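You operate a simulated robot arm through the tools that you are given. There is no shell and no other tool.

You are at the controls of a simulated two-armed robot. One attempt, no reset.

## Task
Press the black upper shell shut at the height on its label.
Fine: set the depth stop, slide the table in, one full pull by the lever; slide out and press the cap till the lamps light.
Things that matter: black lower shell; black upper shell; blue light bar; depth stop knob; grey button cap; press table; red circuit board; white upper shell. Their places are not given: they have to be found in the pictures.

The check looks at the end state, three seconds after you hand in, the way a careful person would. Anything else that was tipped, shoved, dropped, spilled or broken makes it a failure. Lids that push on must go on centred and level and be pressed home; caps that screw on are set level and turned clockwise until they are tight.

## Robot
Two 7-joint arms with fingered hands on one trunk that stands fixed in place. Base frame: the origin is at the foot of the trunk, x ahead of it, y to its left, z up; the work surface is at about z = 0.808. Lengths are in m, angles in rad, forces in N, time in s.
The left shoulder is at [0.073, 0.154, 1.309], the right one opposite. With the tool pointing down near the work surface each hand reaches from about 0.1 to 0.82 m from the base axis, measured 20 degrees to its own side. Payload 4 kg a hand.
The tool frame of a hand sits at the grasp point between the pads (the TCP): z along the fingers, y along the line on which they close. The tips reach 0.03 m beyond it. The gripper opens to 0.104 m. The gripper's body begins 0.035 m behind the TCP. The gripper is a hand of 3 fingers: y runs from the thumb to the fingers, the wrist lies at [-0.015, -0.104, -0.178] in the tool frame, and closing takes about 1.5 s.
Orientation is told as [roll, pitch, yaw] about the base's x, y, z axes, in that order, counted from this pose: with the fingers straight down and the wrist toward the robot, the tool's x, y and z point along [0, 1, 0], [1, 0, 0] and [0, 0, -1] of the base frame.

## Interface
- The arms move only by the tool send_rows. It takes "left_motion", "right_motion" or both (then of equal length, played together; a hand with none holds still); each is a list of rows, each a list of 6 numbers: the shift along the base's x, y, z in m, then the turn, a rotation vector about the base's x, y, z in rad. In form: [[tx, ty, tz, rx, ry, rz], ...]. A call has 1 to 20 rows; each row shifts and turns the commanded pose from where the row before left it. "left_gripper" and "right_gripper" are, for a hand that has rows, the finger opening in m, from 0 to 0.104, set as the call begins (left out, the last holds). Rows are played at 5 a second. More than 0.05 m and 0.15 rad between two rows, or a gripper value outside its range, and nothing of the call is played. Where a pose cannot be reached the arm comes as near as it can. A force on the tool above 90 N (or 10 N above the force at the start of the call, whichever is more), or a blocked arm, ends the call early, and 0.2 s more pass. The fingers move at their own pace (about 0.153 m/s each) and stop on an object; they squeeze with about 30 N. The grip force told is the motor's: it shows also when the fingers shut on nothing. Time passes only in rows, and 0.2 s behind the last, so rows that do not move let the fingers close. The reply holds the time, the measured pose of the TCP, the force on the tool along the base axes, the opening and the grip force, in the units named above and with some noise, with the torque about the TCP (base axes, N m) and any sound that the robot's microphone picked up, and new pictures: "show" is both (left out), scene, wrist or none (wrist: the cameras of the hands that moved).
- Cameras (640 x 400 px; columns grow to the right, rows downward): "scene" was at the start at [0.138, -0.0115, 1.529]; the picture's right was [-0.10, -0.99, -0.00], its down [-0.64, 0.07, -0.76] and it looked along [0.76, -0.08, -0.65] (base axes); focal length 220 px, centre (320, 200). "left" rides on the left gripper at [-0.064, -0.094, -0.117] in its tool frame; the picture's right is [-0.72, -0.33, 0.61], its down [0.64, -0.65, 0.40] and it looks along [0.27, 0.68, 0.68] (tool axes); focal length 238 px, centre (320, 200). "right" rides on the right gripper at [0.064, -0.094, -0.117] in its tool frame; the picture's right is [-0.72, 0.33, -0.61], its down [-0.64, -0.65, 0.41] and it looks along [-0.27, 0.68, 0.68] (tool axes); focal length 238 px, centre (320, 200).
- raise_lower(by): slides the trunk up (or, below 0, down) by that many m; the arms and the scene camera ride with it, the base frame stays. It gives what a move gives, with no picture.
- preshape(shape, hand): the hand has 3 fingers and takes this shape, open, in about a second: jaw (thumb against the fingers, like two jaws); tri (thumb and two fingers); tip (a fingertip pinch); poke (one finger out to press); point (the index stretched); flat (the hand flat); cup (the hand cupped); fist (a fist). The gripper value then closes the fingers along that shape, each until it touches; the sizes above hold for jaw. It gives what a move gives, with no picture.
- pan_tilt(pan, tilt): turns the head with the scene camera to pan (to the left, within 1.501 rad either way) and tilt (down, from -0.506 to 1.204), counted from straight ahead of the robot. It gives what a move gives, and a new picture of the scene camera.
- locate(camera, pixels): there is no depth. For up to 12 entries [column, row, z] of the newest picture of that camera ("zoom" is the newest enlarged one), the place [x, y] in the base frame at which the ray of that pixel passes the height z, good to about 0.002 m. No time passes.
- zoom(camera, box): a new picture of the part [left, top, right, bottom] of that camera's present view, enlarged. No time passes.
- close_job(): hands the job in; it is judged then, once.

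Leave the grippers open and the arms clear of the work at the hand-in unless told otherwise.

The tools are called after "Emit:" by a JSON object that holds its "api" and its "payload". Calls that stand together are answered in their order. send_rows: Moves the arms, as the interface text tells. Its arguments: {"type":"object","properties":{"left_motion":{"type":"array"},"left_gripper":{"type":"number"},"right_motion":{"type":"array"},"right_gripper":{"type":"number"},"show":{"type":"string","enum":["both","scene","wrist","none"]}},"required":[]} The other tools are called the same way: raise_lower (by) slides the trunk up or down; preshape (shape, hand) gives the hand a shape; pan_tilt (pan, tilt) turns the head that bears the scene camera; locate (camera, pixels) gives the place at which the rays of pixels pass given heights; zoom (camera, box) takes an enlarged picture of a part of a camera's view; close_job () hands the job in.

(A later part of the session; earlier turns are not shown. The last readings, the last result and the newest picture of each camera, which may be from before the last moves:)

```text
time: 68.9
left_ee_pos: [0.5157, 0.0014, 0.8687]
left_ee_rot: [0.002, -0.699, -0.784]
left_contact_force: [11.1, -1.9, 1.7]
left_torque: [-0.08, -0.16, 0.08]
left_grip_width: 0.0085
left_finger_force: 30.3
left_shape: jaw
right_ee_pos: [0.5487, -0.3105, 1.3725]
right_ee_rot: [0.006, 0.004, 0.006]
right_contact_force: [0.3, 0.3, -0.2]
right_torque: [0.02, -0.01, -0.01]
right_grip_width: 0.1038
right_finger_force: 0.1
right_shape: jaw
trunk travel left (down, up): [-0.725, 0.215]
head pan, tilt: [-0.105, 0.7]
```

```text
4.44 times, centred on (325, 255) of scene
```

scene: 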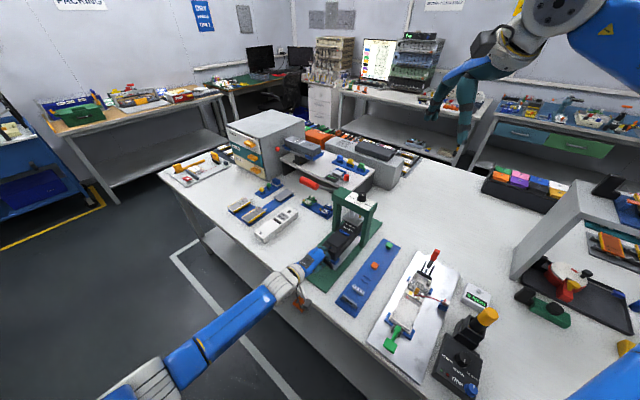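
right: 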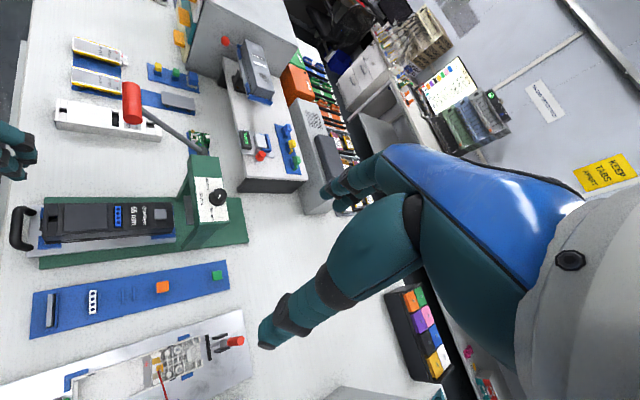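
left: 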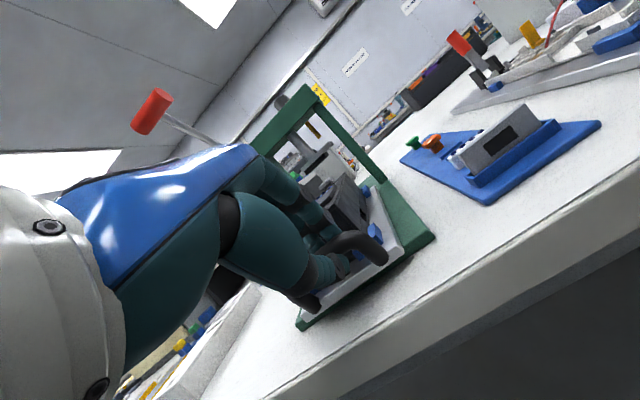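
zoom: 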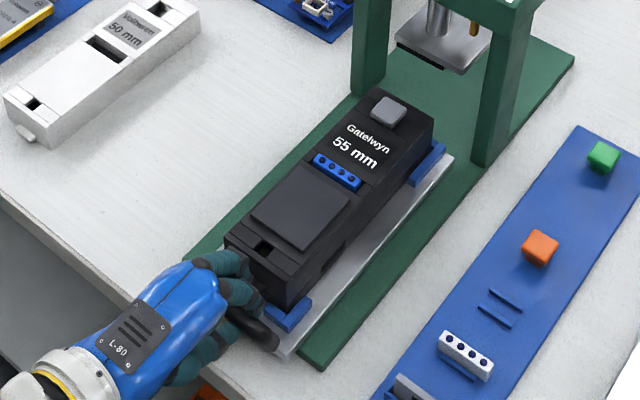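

Fully out at its stop. I'll ease off, open, and retreat the hand along its approach line.

Emit:
{"api": "send_rows", "payload": {"left_motion": [[0.0018, -0.0015, 0, 0, 0, 0], [0, 0, 0, 0, 0, 0]], "left_gripper": 0.0, "show": "none"}}

Emit:
{"api": "send_rows", "payload": {"left_motion": [[0, 0, 0, 0, 0, 0], [0, 0, 0, 0, 0, 0], [0, 0, 0, 0, 0, 0], [0, 0, 0, 0, 0, 0]], "left_gripper": 0.036, "show": "none"}}

Emit:
{"api": "send_rows", "payload": {"left_motion": [[-0.0068, 0.0068, 0.0115, 0, 0, 0], [-0.0091, 0.0091, 0.0153, 0, 0, 0], [-0.0091, 0.0091, 0.0153, 0, 0, 0], [-0.0091, 0.0091, 0.0153, 0, 0, 0], [-0.01, 0.02, 0.035, 0, 0, 0], [-0.01, 0.02, 0.035, 0, 0, 0], [-0.01, 0.02, 0.035, 0, 0, 0]], "left_gripper": 0.036}}

Emit:
{"api": "zoom", "payload": {"camera": "right", "box": [10, 180, 200, 260]}}

Emit:
{"api": "zoom", "payload": {"camera": "scene", "box": [280, 240, 350, 300]}}

Emit:
{"api": "zoom", "payload": {"camera": "left", "box": [320, 180, 560, 400]}}

```text
time: 69.5
left_ee_pos: [0.5169, -0.0006, 0.8687]
left_ee_rot: [-0.001, -0.699, -0.783]
left_contact_force: [3.5, 1.8, 5.4]
left_torque: [-0.02, -0.11, 0.03]
left_grip_width: 0.0083
left_finger_force: 30.4
left_shape: jaw
right_ee_pos: [0.548, -0.309, 1.3727]
right_ee_rot: [0.003, 0.005, 0.007]
right_contact_force: [-0.7, -0.4, 0.3]
right_torque: [-0.03, -0.03, 0.01]
right_grip_width: 0.1036
right_finger_force: 0.1
right_shape: jaw
trunk travel left (down, up): [-0.725, 0.215]
head pan, tilt: [-0.105, 0.7]
```

```text
time: 70.5
left_ee_pos: [0.5173, -0.0006, 0.8684]
left_ee_rot: [-0.002, -0.699, -0.784]
left_contact_force: [0.5, -0.9, -1.0]
left_torque: [-0.01, 0.0, -0.01]
left_grip_width: 0.0358
left_finger_force: 0.2
left_shape: jaw
right_ee_pos: [0.5477, -0.3091, 1.3735]
right_ee_rot: [0.002, 0.005, 0.007]
right_contact_force: [-0.9, -0.7, -0.3]
right_torque: [0.0, 0.0, -0.02]
right_grip_width: 0.1038
right_finger_force: 0.0
right_shape: jaw
trunk travel left (down, up): [-0.725, 0.215]
head pan, tilt: [-0.105, 0.7]
```

```text
time: 72.1
left_ee_pos: [0.4509, 0.0947, 1.0329]
left_ee_rot: [-0.002, -0.699, -0.782]
left_contact_force: [-1.0, 0.3, -0.2]
left_torque: [-0.02, -0.01, -0.02]
left_grip_width: 0.0358
left_finger_force: 0.0
left_shape: jaw
right_ee_pos: [0.5467, -0.3074, 1.3729]
right_ee_rot: [0.004, 0.002, 0.005]
right_contact_force: [0.9, 0.7, 0.3]
right_torque: [0.0, 0.02, -0.04]
right_grip_width: 0.1039
right_finger_force: 0.0
right_shape: jaw
trunk travel left (down, up): [-0.725, 0.215]
head pan, tilt: [-0.105, 0.7]
```

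scene: 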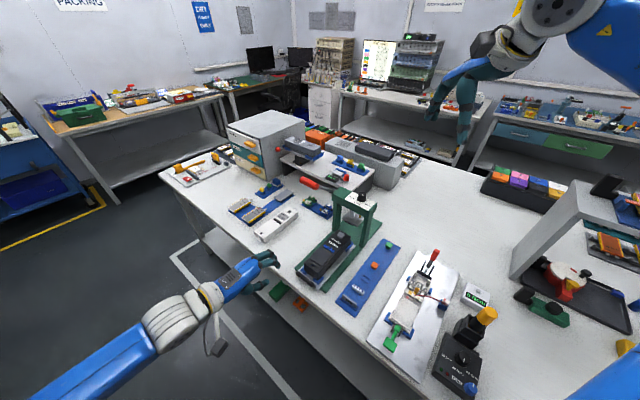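
left: 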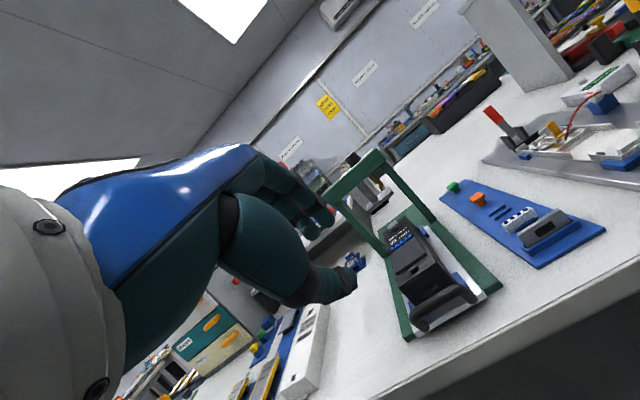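

```text
3.37 times, centred on (105, 220) of right
```

zoom: 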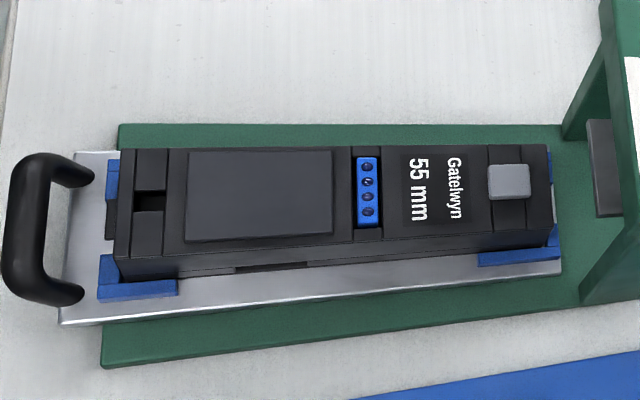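

```text
6.67 times, centred on (315, 270) of scene
```

zoom: 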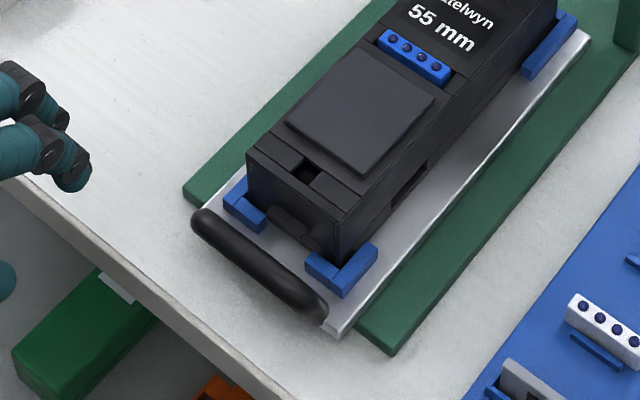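

```text
1.82 times, centred on (440, 290) of left
```

zoom: 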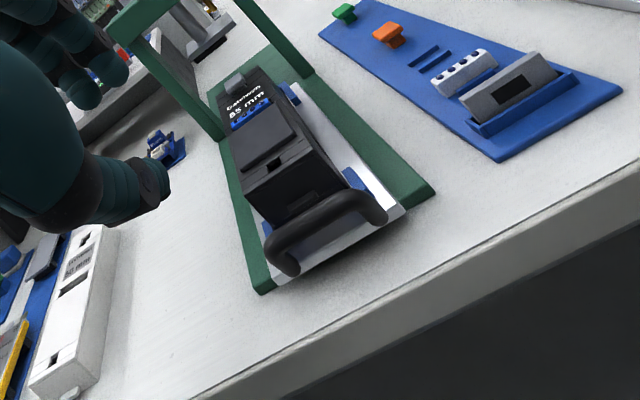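

The table is out and the hand clear. I'll inspect the seam closely from both sides to judge whether the upper shell is home and level.

Emit:
{"api": "zoom", "payload": {"camera": "right", "box": [30, 210, 110, 260]}}

Emit:
{"api": "zoom", "payload": {"camera": "right", "box": [100, 200, 180, 250]}}

Emit:
{"api": "zoom", "payload": {"camera": "scene", "box": [300, 230, 350, 290]}}

Emit:
{"api": "zoom", "payload": {"camera": "left", "box": [370, 210, 500, 340]}}

```text
8.00 times, centred on (70, 235) of right
```

zoom: 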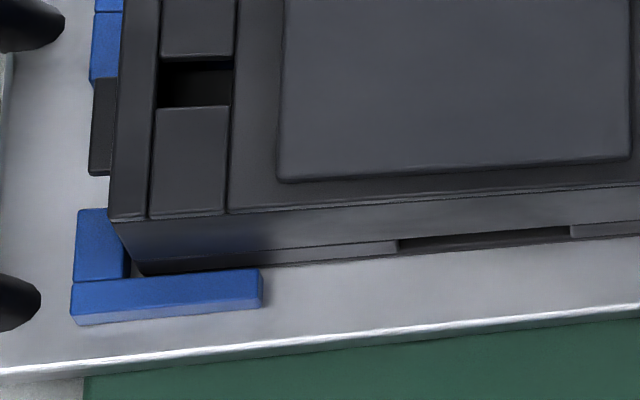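

```text
8.00 times, centred on (140, 225) of right
```

zoom: 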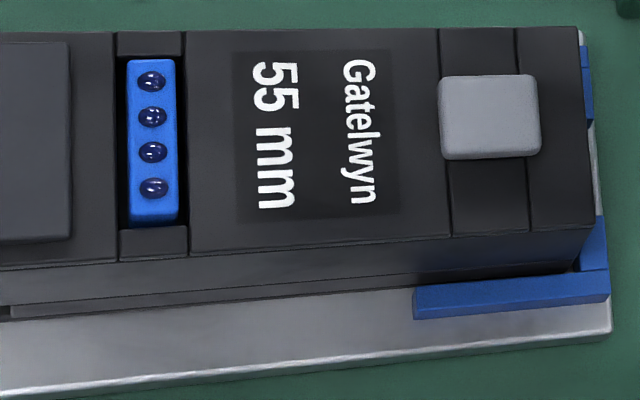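

```text
6.67 times, centred on (325, 260) of scene
```

zoom: 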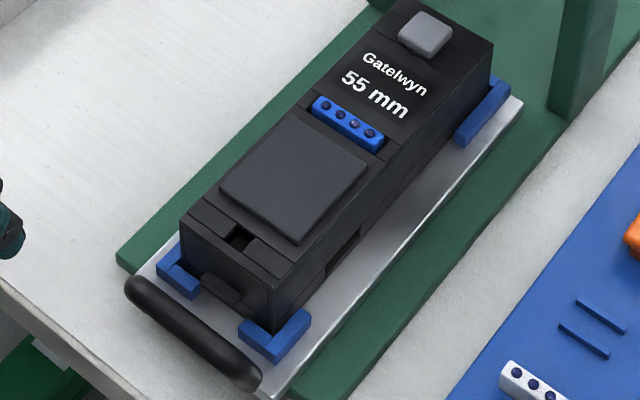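

```text
3.08 times, centred on (435, 275) of left
```

zoom: 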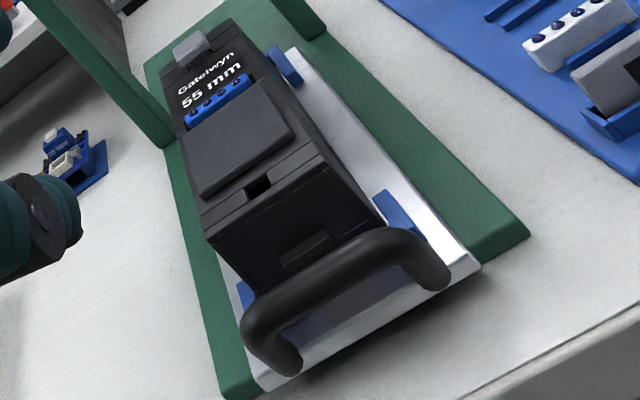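

The shell looks level and closed, with the seam tight along the side. Next is the grey cap: I'll locate it and switch the left hand to the "poke" shape.

Emit:
{"api": "locate", "payload": {"camera": "right", "pixels": [[161.25, 214.6, 0.87], [161.25, 214.6, 0.9], [155, 210, 0.885], [167.4, 219, 0.885]]}}

Emit:
{"api": "locate", "payload": {"camera": "scene", "pixels": [[340.7, 234.8, 0.87], [340.7, 234.8, 0.9]]}}

Emit:
{"api": "locate", "payload": {"camera": "left", "pixels": [[393, 226, 0.87], [393, 226, 0.9]]}}

Emit:
{"api": "preshape", "payload": {"shape": "poke", "hand": "left"}}

Emit:
{"api": "zoom", "payload": {"camera": "left", "box": [200, 120, 440, 330]}}

```text
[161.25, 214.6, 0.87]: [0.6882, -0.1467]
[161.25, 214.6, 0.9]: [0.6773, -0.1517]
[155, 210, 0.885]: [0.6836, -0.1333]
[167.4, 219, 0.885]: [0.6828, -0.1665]
```

```text
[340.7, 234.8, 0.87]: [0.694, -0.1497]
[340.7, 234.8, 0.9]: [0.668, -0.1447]
```

```text
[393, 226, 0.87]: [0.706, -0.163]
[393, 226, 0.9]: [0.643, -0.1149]
```

```text
time: 73.0
left_ee_pos: [0.4518, 0.0934, 1.0327]
left_ee_rot: [-0.003, -0.698, -0.784]
left_contact_force: [0.1, -0.3, 0.3]
left_torque: [0.02, 0.0, 0.0]
left_grip_width: 0.0
left_finger_force: 0.0
left_shape: poke
right_ee_pos: [0.5473, -0.3075, 1.3731]
right_ee_rot: [0.003, 0.003, 0.007]
right_contact_force: [0.0, -1.3, -0.1]
right_torque: [0.01, -0.01, -0.01]
right_grip_width: 0.1038
right_finger_force: 0.1
right_shape: jaw
trunk travel left (down, up): [-0.725, 0.215]
head pan, tilt: [-0.105, 0.7]
```

```text
1.90 times, centred on (320, 225) of left
```

zoom: 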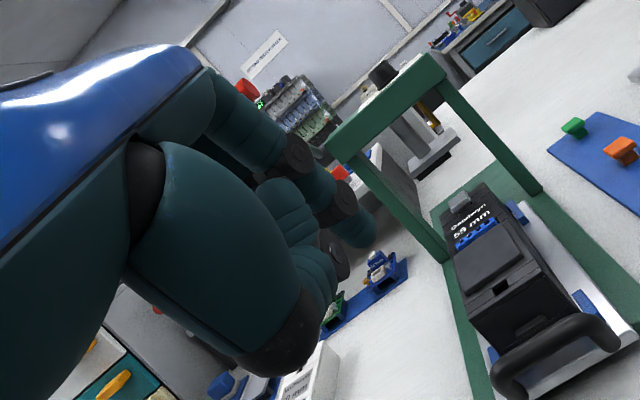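

The cap centre is ≈ (0.684, -0.148), top z≈0.8805. The shell top at ~0.877 fits 55 mm above the table. I'll move the poking finger over the cap at a safe height, slightly tilted so the hand keeps clear of the bridge.

Emit:
{"api": "send_rows", "payload": {"left_motion": [[0.0278, -0.0289, 0, 0.0177, 0.0177, 0], [0.0278, -0.0289, 0, 0.0177, 0.0177, 0], [0.0278, -0.0289, 0, 0.0177, 0.0177, 0], [0.0278, -0.0289, 0, 0.0177, 0.0177, 0], [0.0278, -0.0289, 0, 0.0177, 0.0177, 0], [0.0278, -0.0289, 0, 0.0177, 0.0177, 0], [0.02, -0.02, 0, 0.0177, 0.0177, 0], [0, 0, 0, 0.0177, 0.0177, 0]]}}

Emit:
{"api": "zoom", "payload": {"camera": "left", "box": [240, 120, 480, 340]}}

Emit:
{"api": "zoom", "payload": {"camera": "right", "box": [60, 130, 240, 260]}}

Emit:
{"api": "zoom", "payload": {"camera": "scene", "box": [280, 170, 380, 280]}}

```text
time: 74.8
left_ee_pos: [0.6403, -0.1014, 1.0311]
left_ee_rot: [-0.001, -0.497, -0.786]
left_contact_force: [0.3, -0.8, 1.5]
left_torque: [-0.01, -0.03, 0.0]
left_grip_width: 0.0
left_finger_force: 0.0
left_shape: poke
right_ee_pos: [0.5467, -0.3089, 1.3737]
right_ee_rot: [0.005, 0.005, 0.007]
right_contact_force: [-0.9, -0.2, 0.9]
right_torque: [-0.02, -0.02, -0.02]
right_grip_width: 0.1037
right_finger_force: 0.1
right_shape: jaw
trunk travel left (down, up): [-0.725, 0.215]
head pan, tilt: [-0.105, 0.7]
```

scene: 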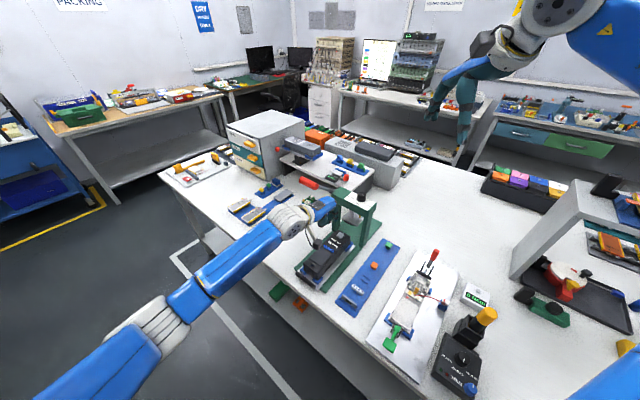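
left: 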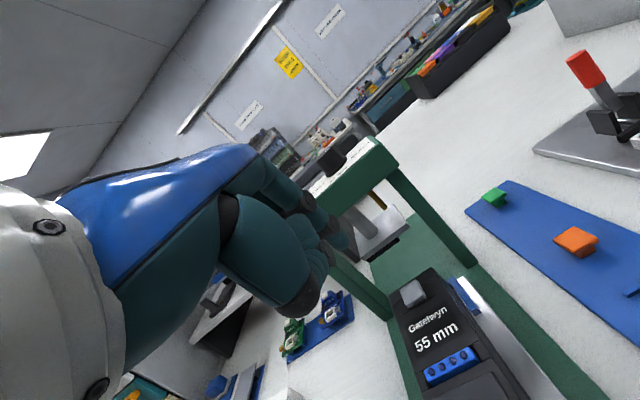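

```text
1.82 times, centred on (360, 230) of left
```

zoom: 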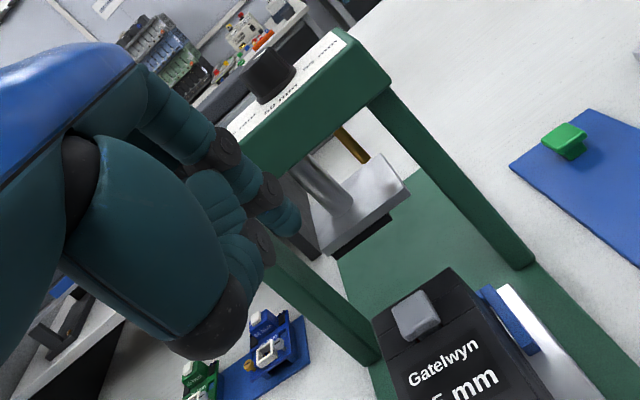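

```text
3.08 times, centred on (150, 195) of right
```

zoom: 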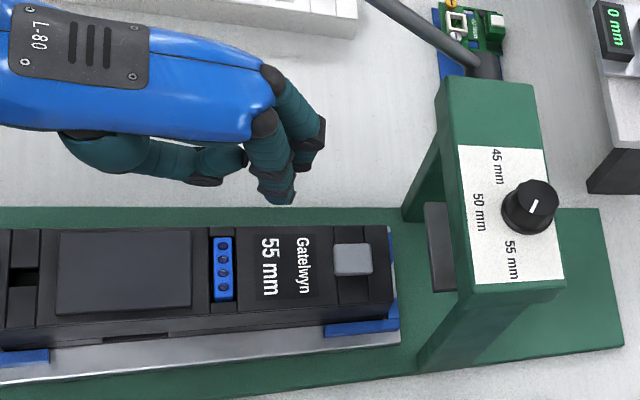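

```text
3.64 times, centred on (330, 225) of scene
```

zoom: 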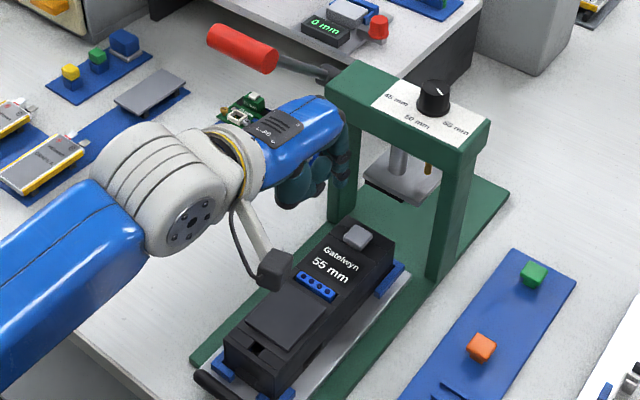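

I'll check where the fingertip really is, against the predicted tip position (0.6505, -0.1116, 1.005).

Emit:
{"api": "zoom", "payload": {"camera": "right", "box": [100, 140, 190, 220]}}

Emit:
{"api": "zoom", "payload": {"camera": "scene", "box": [310, 190, 360, 240]}}

```text
5.00 times, centred on (145, 180) of right
```

zoom: 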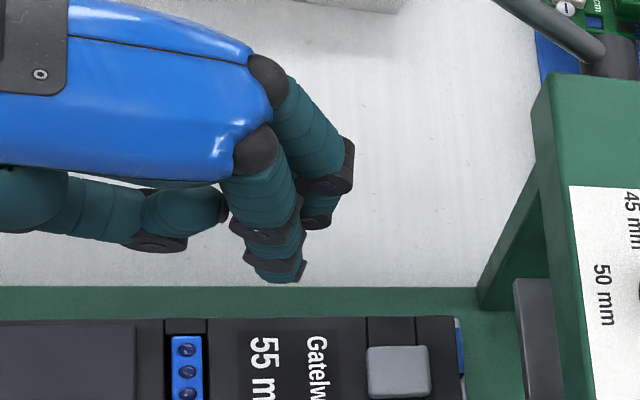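

```text
8.00 times, centred on (335, 215) of scene
```

zoom: 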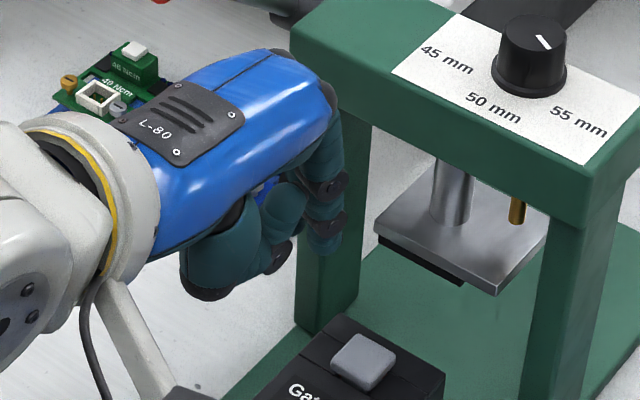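

Emit:
{"api": "locate", "payload": {"camera": "right", "pixels": [[136.6, 195, 0.98], [136.6, 195, 1.01]]}}

Emit:
{"api": "locate", "payload": {"camera": "scene", "pixels": [[335.25, 221.25, 0.98], [335.25, 221.25, 1.01], [341.3, 234.9, 0.8805]]}}

```text
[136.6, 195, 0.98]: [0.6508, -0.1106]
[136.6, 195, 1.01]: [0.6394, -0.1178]
```

```text
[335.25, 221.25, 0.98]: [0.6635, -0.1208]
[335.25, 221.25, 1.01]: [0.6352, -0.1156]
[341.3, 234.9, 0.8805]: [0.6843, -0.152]
```

The fingertip sits about 9 mm to the hand's right of the tool line. Allowing for that, I'll tilt back to 0.7 rad (more clearance from the plate) and bring the tip over the cap, about 40 mm above.

Emit:
{"api": "send_rows", "payload": {"left_motion": [[0.019, -0.0143, 0, -0.0707, -0.0707, 0], [0.019, -0.0143, 0, -0.0707, -0.0707, 0], [0, 0, -0.03, 0, 0, 0], [0, 0, -0.03, 0, 0, 0], [0, 0, -0.02, 0, 0, 0], [0, 0, 0, 0, 0, 0]]}}

Emit:
{"api": "zoom", "payload": {"camera": "left", "box": [260, 130, 460, 330]}}

Emit:
{"api": "zoom", "payload": {"camera": "right", "box": [110, 160, 220, 250]}}

Emit:
{"api": "zoom", "payload": {"camera": "scene", "box": [310, 190, 370, 250]}}

```text
time: 76.2
left_ee_pos: [0.6789, -0.1291, 0.9504]
left_ee_rot: [0.0, -0.699, -0.784]
left_contact_force: [0.4, -1.5, 0.0]
left_torque: [-0.03, 0.01, 0.04]
left_grip_width: 0.0001
left_finger_force: 0.1
left_shape: poke
right_ee_pos: [0.5473, -0.3095, 1.3723]
right_ee_rot: [0.005, 0.005, 0.007]
right_contact_force: [0.1, -0.5, -0.2]
right_torque: [-0.01, -0.01, -0.02]
right_grip_width: 0.1039
right_finger_force: 0.1
right_shape: jaw
trunk travel left (down, up): [-0.725, 0.215]
head pan, tilt: [-0.105, 0.7]
```

scene: 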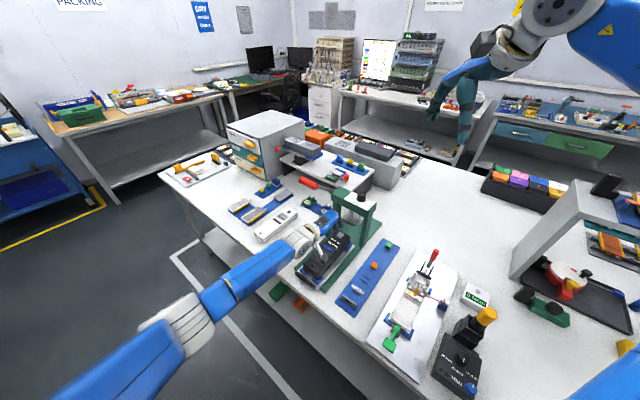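
left: 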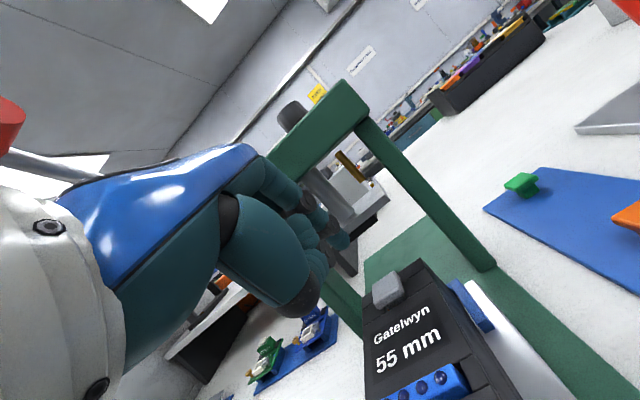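

```text
2.00 times, centred on (360, 230) of left
```

zoom: 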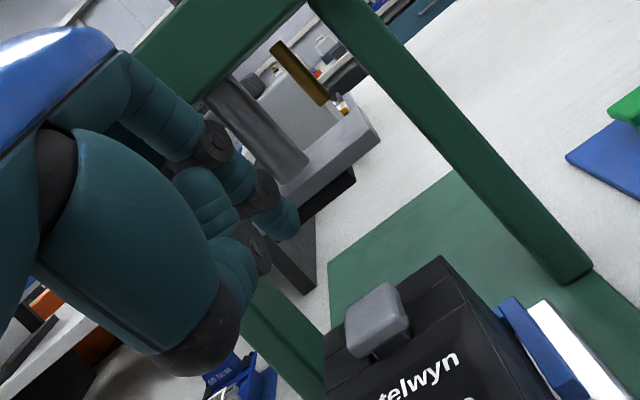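

```text
4.44 times, centred on (165, 205) of right
```

zoom: 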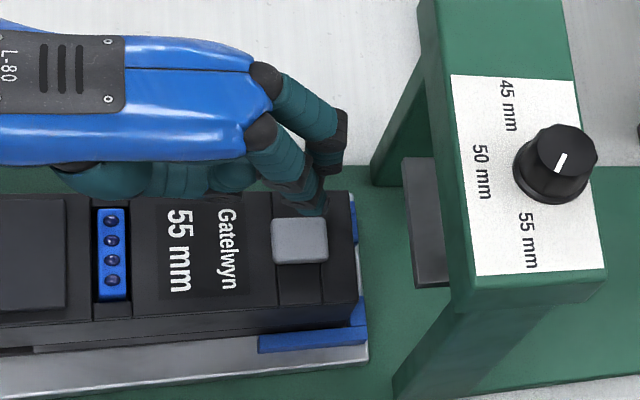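

```text
6.67 times, centred on (340, 220) of scene
```

zoom: 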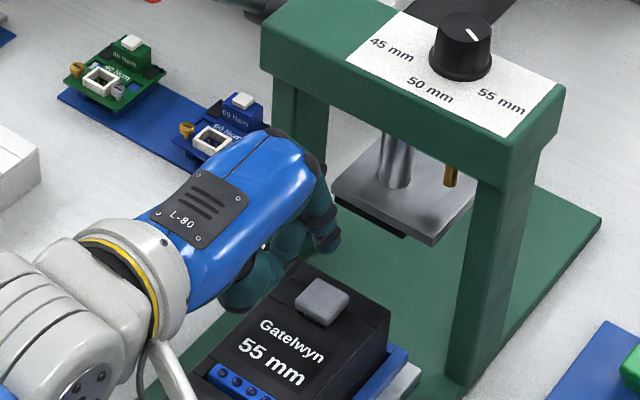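

Emit:
{"api": "zoom", "payload": {"camera": "right", "box": [140, 185, 190, 230]}}

Emit:
{"api": "zoom", "payload": {"camera": "scene", "box": [325, 205, 360, 245]}}

```text
8.89 times, centred on (165, 208) of right
```

zoom: 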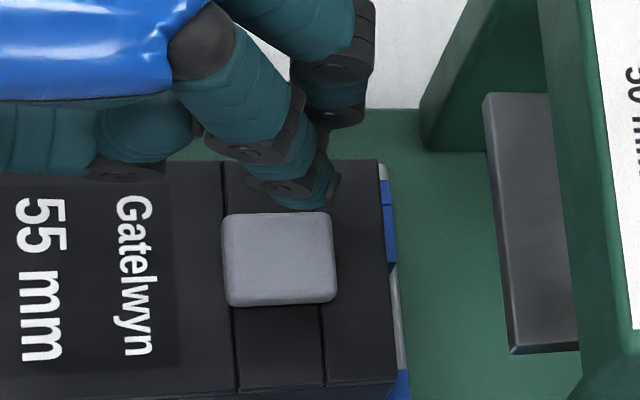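

```text
10.00 times, centred on (342, 225) of scene
```

zoom: 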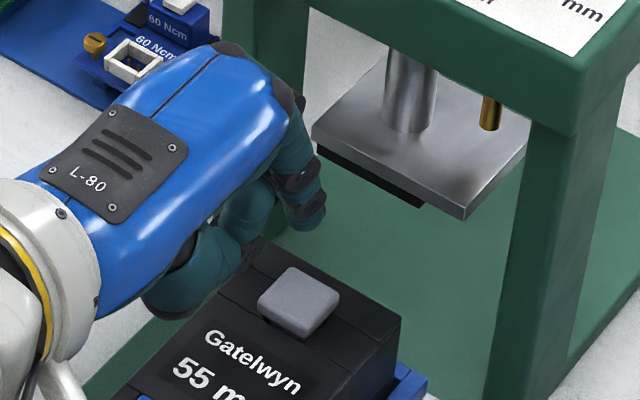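

Emit:
{"api": "locate", "payload": {"camera": "right", "pixels": [[164.2, 207.5, 0.91], [164.2, 207.5, 0.94], [160.5, 214.8, 0.8805], [171, 200, 0.93]]}}

Emit:
{"api": "locate", "payload": {"camera": "scene", "pixels": [[340.5, 227.0, 0.91], [340.5, 227.0, 0.94], [339.9, 235, 0.8805]]}}

```text
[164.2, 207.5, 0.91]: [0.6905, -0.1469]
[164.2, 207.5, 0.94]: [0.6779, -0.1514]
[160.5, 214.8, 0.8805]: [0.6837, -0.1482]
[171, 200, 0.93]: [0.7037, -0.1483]
```

```text
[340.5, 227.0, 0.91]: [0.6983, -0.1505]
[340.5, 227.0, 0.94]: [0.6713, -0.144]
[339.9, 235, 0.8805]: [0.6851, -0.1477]
```

The fingertip is at (0.684, -0.148, 0.926), exactly over the cap. I'll descend towards contact.

Emit:
{"api": "send_rows", "payload": {"left_motion": [[0, 0, -0.015, 0, 0, 0], [0, 0, -0.015, 0, 0, 0], [0, 0, -0.008, 0, 0, 0], [0, 0, 0, 0, 0, 0]], "show": "wrist"}}

Emit:
{"api": "zoom", "payload": {"camera": "right", "box": [110, 180, 190, 240]}}

Emit:
{"api": "zoom", "payload": {"camera": "scene", "box": [315, 205, 365, 255]}}

```text
time: 77.2
left_ee_pos: [0.6796, -0.1272, 0.9131]
left_ee_rot: [-0.002, -0.701, -0.788]
left_contact_force: [-0.9, 0.1, 0.7]
left_torque: [0.01, 0.03, 0.0]
left_grip_width: 0.0
left_finger_force: 0.1
left_shape: poke
right_ee_pos: [0.5481, -0.3108, 1.373]
right_ee_rot: [0.005, 0.004, 0.007]
right_contact_force: [0.4, 0.1, 0.3]
right_torque: [0.02, 0.01, 0.02]
right_grip_width: 0.1038
right_finger_force: 0.1
right_shape: jaw
trunk travel left (down, up): [-0.725, 0.215]
head pan, tilt: [-0.105, 0.7]
```

left: 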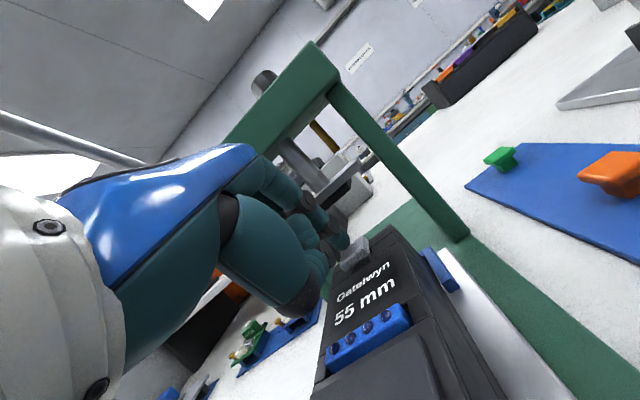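

```text
6.67 times, centred on (150, 210) of right
```

zoom: 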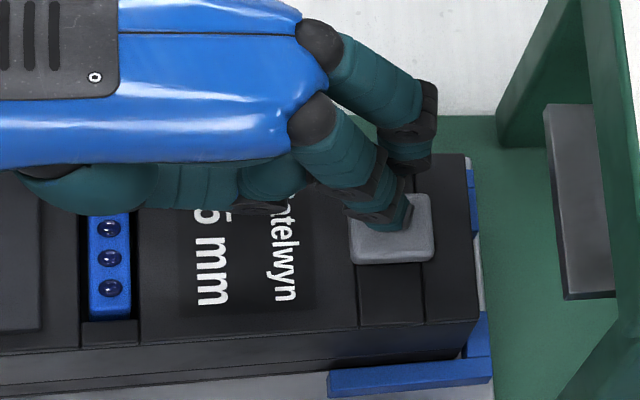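

```text
8.00 times, centred on (340, 230) of scene
```

zoom: 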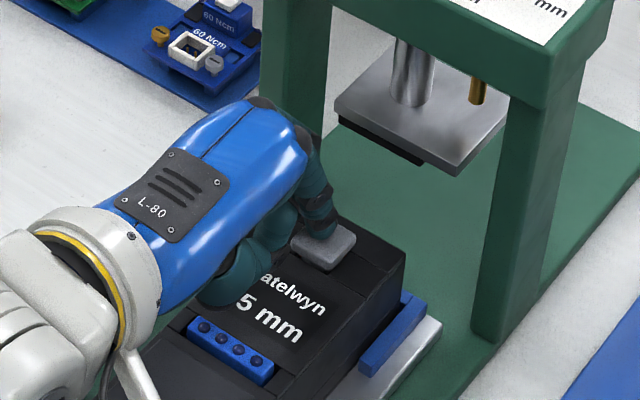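

The fingertip is just above the cap. I'll check that the folded thumb isn't about to touch the shell top.

Emit:
{"api": "zoom", "payload": {"camera": "left", "box": [270, 180, 430, 340]}}

Emit:
{"api": "zoom", "payload": {"camera": "scene", "box": [325, 220, 355, 250]}}

```text
2.50 times, centred on (350, 260) of left
```

zoom: 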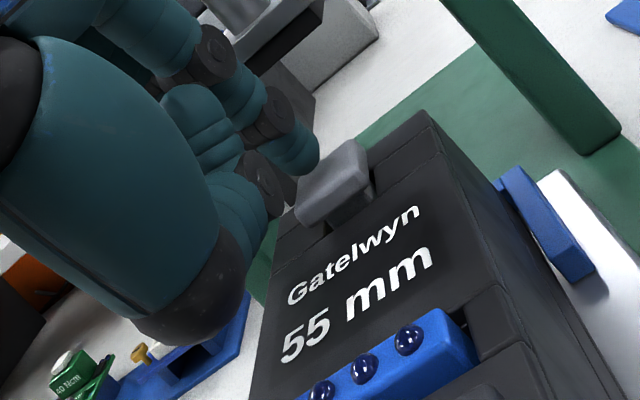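

```text
13.33 times, centred on (340, 235) of scene
```

zoom: 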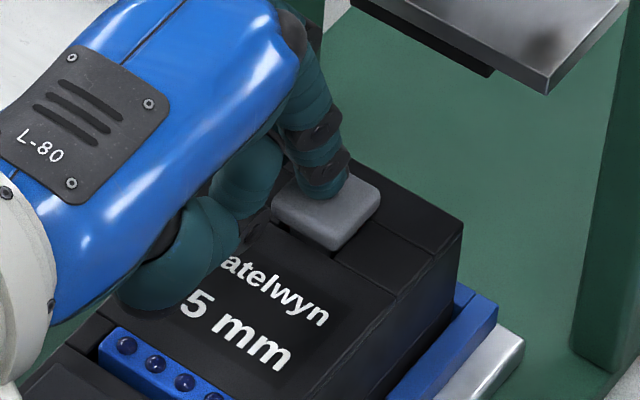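

The folded thumb's knuckle is nearly as low as the fingertip and could touch the raised panel. I'll lift 20 mm, reduce the tilt to 0.5 rad (thumb about 18 mm higher than the tip), re-centre the tip on the cap, and come down again.

Emit:
{"api": "send_rows", "payload": {"left_motion": [[0, 0, 0.02, 0, 0, 0], [0.002, -0.0015, 0, 0.0707, 0.0707, 0], [0.002, -0.0015, 0, 0.0707, 0.0707, 0], [0, 0, -0.008, 0, 0, 0], [0, 0, 0, 0, 0, 0]], "show": "wrist"}}

Emit:
{"api": "zoom", "payload": {"camera": "right", "box": [110, 180, 190, 240]}}

Emit:
{"api": "zoom", "payload": {"camera": "scene", "box": [320, 210, 360, 250]}}

Emit:
{"api": "zoom", "payload": {"camera": "left", "box": [270, 180, 430, 340]}}

```text
time: 78.4
left_ee_pos: [0.6813, -0.1321, 0.924]
left_ee_rot: [-0.001, -0.5, -0.784]
left_contact_force: [-0.6, -0.1, 0.0]
left_torque: [0.01, 0.02, 0.04]
left_grip_width: 0.0
left_finger_force: 0.1
left_shape: poke
right_ee_pos: [0.5472, -0.3086, 1.3729]
right_ee_rot: [0.004, 0.002, 0.008]
right_contact_force: [0.4, -0.6, 0.2]
right_torque: [-0.01, -0.05, 0.0]
right_grip_width: 0.1037
right_finger_force: 0.0
right_shape: jaw
trunk travel left (down, up): [-0.725, 0.215]
head pan, tilt: [-0.105, 0.7]
```

left: 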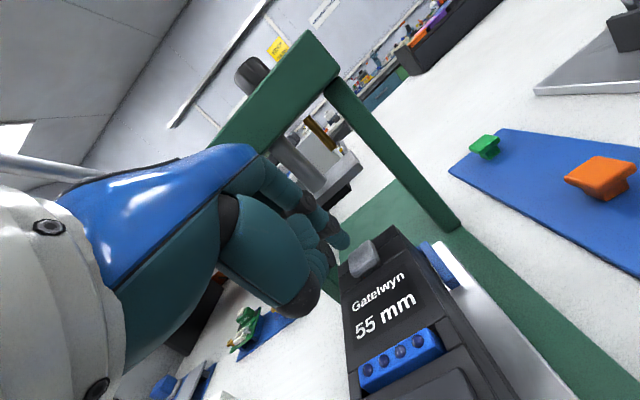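

```text
6.67 times, centred on (150, 210) of right
```

zoom: 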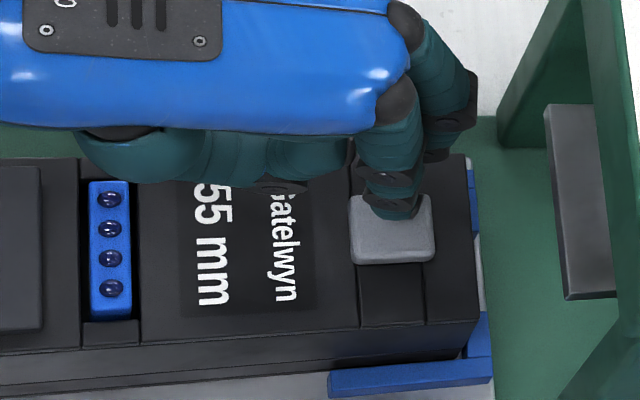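

```text
10.00 times, centred on (340, 230) of scene
```

zoom: 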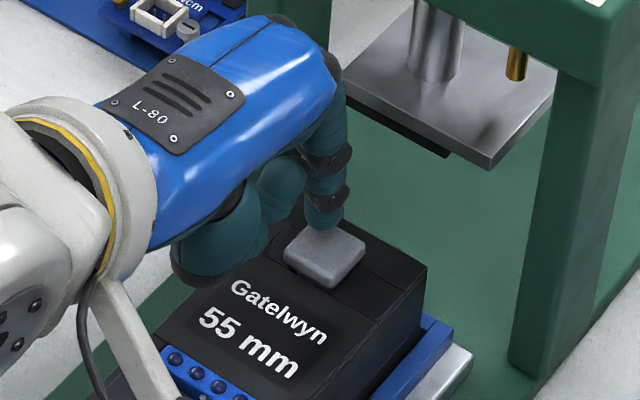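

```text
2.50 times, centred on (350, 260) of left
```

zoom: 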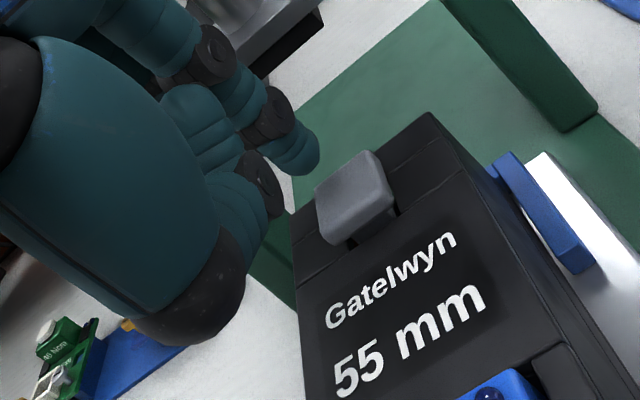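

The tip is centred over the cap and the thumb is clear. I'll lower onto the cap in small steps, watching force and lamps.

Emit:
{"api": "send_rows", "payload": {"left_motion": [[-0.001, 0.001, -0.01, 0, 0, 0], [0, 0, -0.004, 0, 0, 0], [0, 0, -0.003, 0, 0, 0], [0, 0, 0, 0, 0, 0]], "show": "wrist"}}

Emit:
{"api": "zoom", "payload": {"camera": "right", "box": [110, 180, 190, 240]}}

Emit:
{"api": "zoom", "payload": {"camera": "scene", "box": [320, 210, 360, 250]}}

```text
time: 79.4
left_ee_pos: [0.68, -0.1306, 0.9078]
left_ee_rot: [0.001, -0.499, -0.785]
left_contact_force: [0.3, -0.2, 1.1]
left_torque: [0.04, -0.03, -0.04]
left_grip_width: 0.0
left_finger_force: 0.0
left_shape: poke
right_ee_pos: [0.5478, -0.3098, 1.3729]
right_ee_rot: [0.004, 0.005, 0.008]
right_contact_force: [-0.4, -0.6, 0.2]
right_torque: [0.0, 0.0, -0.06]
right_grip_width: 0.1037
right_finger_force: 0.1
right_shape: jaw
trunk travel left (down, up): [-0.725, 0.215]
head pan, tilt: [-0.105, 0.7]
heard: click
```

left: 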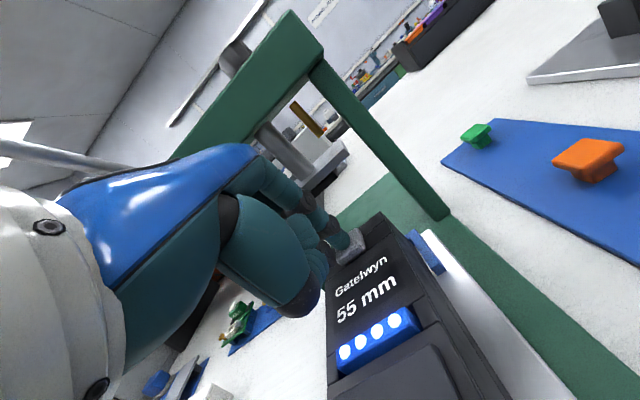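

```text
6.67 times, centred on (150, 210) of right
```

zoom: 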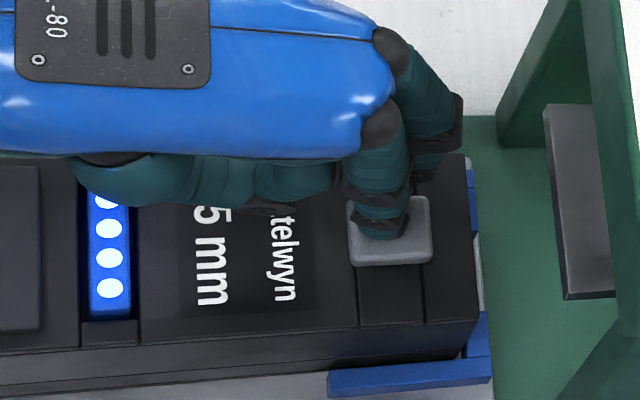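

```text
10.00 times, centred on (340, 230) of scene
```

zoom: 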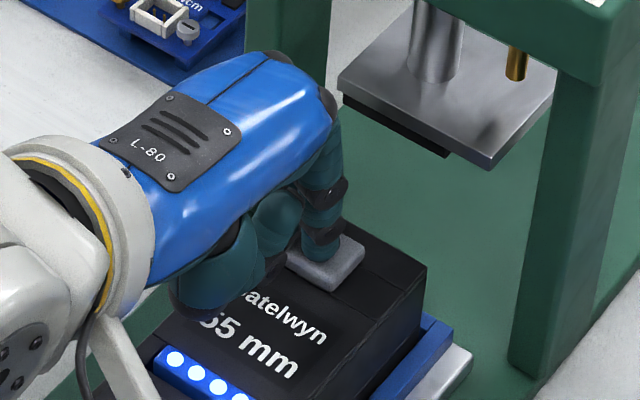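

A click was heard and all four lamps are lit. I'll lift straight up and see whether they stay lit.

Emit:
{"api": "send_rows", "payload": {"left_motion": [[0, 0, 0.01, 0, 0, 0], [0, 0, 0.03, 0, 0, 0], [-0.01, 0.01, 0.04, 0, 0, 0], [-0.02, 0.02, 0.03, 0, 0, 0], [-0.03, 0.03, 0.02, 0, 0, 0]]}}

Emit:
{"api": "zoom", "payload": {"camera": "right", "box": [20, 180, 200, 260]}}

Emit:
{"api": "zoom", "payload": {"camera": "scene", "box": [285, 215, 375, 300]}}

```text
time: 80.6
left_ee_pos: [0.6185, -0.0673, 1.0376]
left_ee_rot: [0.0, -0.501, -0.784]
left_contact_force: [-0.8, 0.1, -0.6]
left_torque: [-0.03, 0.02, -0.02]
left_grip_width: 0.0
left_finger_force: 0.1
left_shape: poke
right_ee_pos: [0.5457, -0.3056, 1.3752]
right_ee_rot: [0.003, 0.001, 0.006]
right_contact_force: [0.0, 0.0, -0.6]
right_torque: [-0.02, 0.02, -0.01]
right_grip_width: 0.1041
right_finger_force: 0.1
right_shape: jaw
trunk travel left (down, up): [-0.725, 0.215]
head pan, tilt: [-0.105, 0.7]
```

scene: 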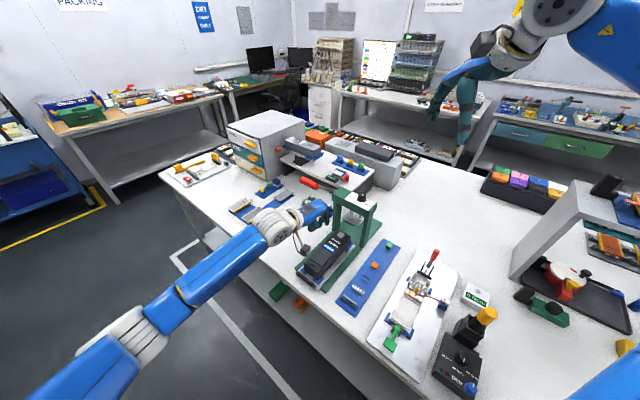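
left: 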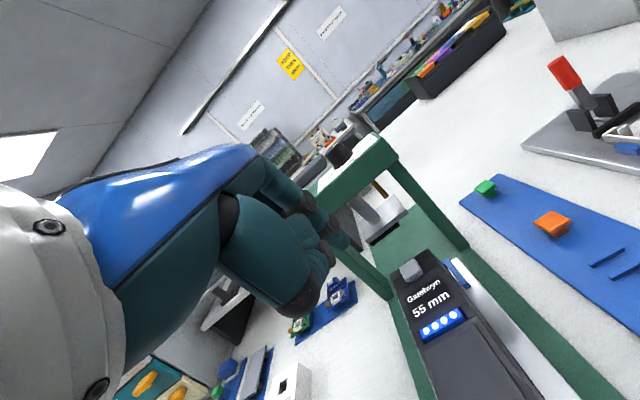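

```text
3.56 times, centred on (110, 220) of right
```

zoom: 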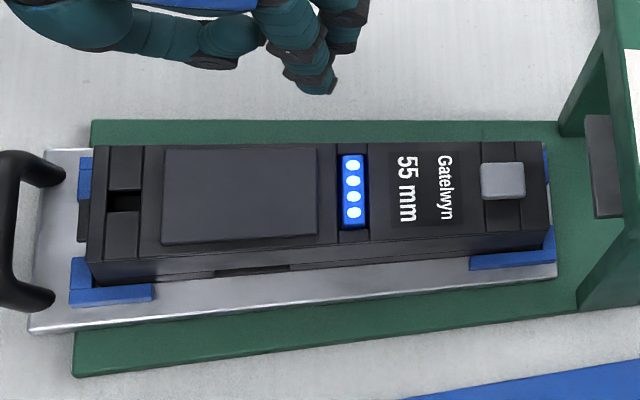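

```text
4.71 times, centred on (330, 258) of scene
```

zoom: 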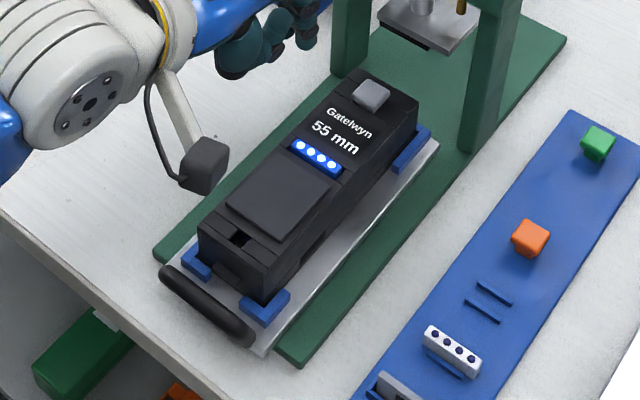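

The lamps stay lit. Before finishing, I'll verify the shell is level and at height by triangulating its four top corners.

Emit:
{"api": "zoom", "payload": {"camera": "scene", "box": [295, 220, 365, 290]}}

Emit:
{"api": "zoom", "payload": {"camera": "right", "box": [30, 190, 130, 260]}}

Emit:
{"api": "zoom", "payload": {"camera": "right", "box": [100, 190, 200, 260]}}

```text
5.71 times, centred on (330, 255) of scene
```

zoom: 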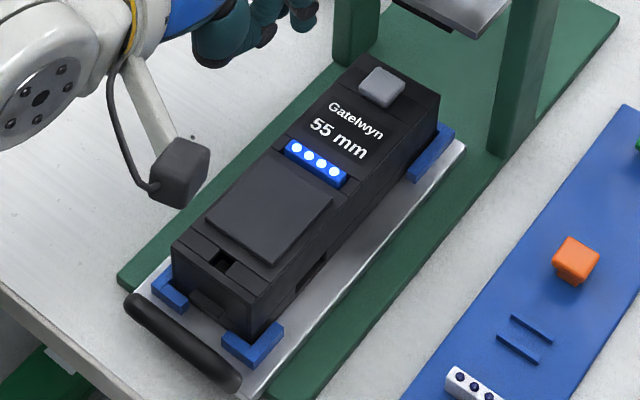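

```text
5.71 times, centred on (80, 225) of right
```

zoom: 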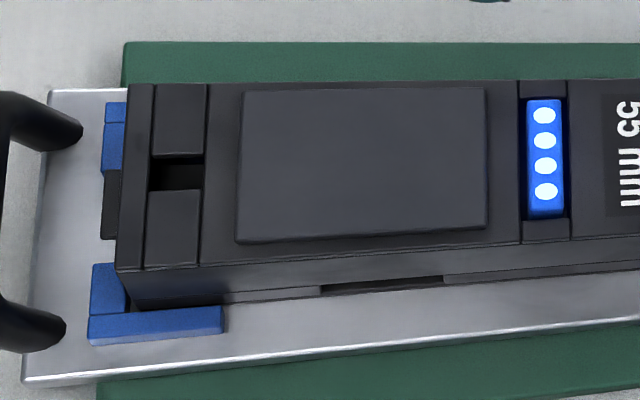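

```text
5.71 times, centred on (150, 225) of right
```

zoom: 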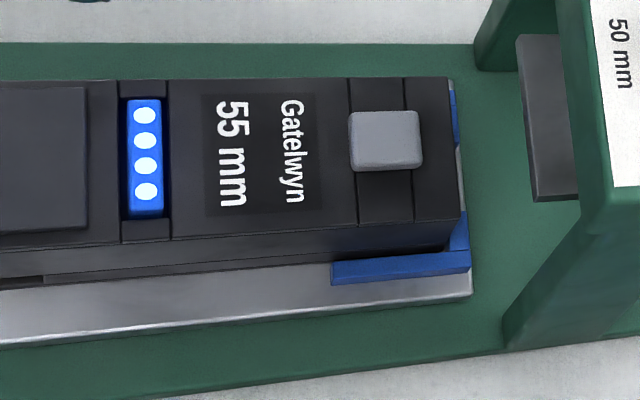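

Emit:
{"api": "locate", "payload": {"camera": "scene", "pixels": [[304.3, 262.5, 0.87], [304.3, 262.5, 0.89], [319.7, 272.2, 0.87], [319.7, 272.2, 0.89], [337.4, 229.6, 0.87], [337.4, 229.6, 0.89], [351, 236.1, 0.87], [351, 236.1, 0.89]]}}

Emit:
{"api": "locate", "payload": {"camera": "right", "pixels": [[46.7, 204.9, 0.87], [46.7, 204.9, 0.89], [44.4, 236.9, 0.87], [44.4, 236.9, 0.89], [172.2, 203.5, 0.87], [172.2, 203.5, 0.89], [174.5, 227.6, 0.87], [174.5, 227.6, 0.89]]}}

```text
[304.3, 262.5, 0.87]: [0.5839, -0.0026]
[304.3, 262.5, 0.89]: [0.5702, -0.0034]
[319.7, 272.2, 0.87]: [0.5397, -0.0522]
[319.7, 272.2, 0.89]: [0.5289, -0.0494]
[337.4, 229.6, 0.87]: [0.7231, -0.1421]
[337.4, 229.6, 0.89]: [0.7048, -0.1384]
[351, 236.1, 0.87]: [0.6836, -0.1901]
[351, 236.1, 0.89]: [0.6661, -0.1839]
```

```text
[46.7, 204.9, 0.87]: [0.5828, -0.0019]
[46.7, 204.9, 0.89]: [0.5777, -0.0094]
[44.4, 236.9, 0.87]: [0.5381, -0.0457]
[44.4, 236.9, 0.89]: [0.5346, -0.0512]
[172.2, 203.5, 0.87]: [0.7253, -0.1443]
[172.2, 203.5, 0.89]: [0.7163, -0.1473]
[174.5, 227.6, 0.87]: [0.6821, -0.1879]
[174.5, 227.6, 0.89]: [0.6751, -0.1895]
```

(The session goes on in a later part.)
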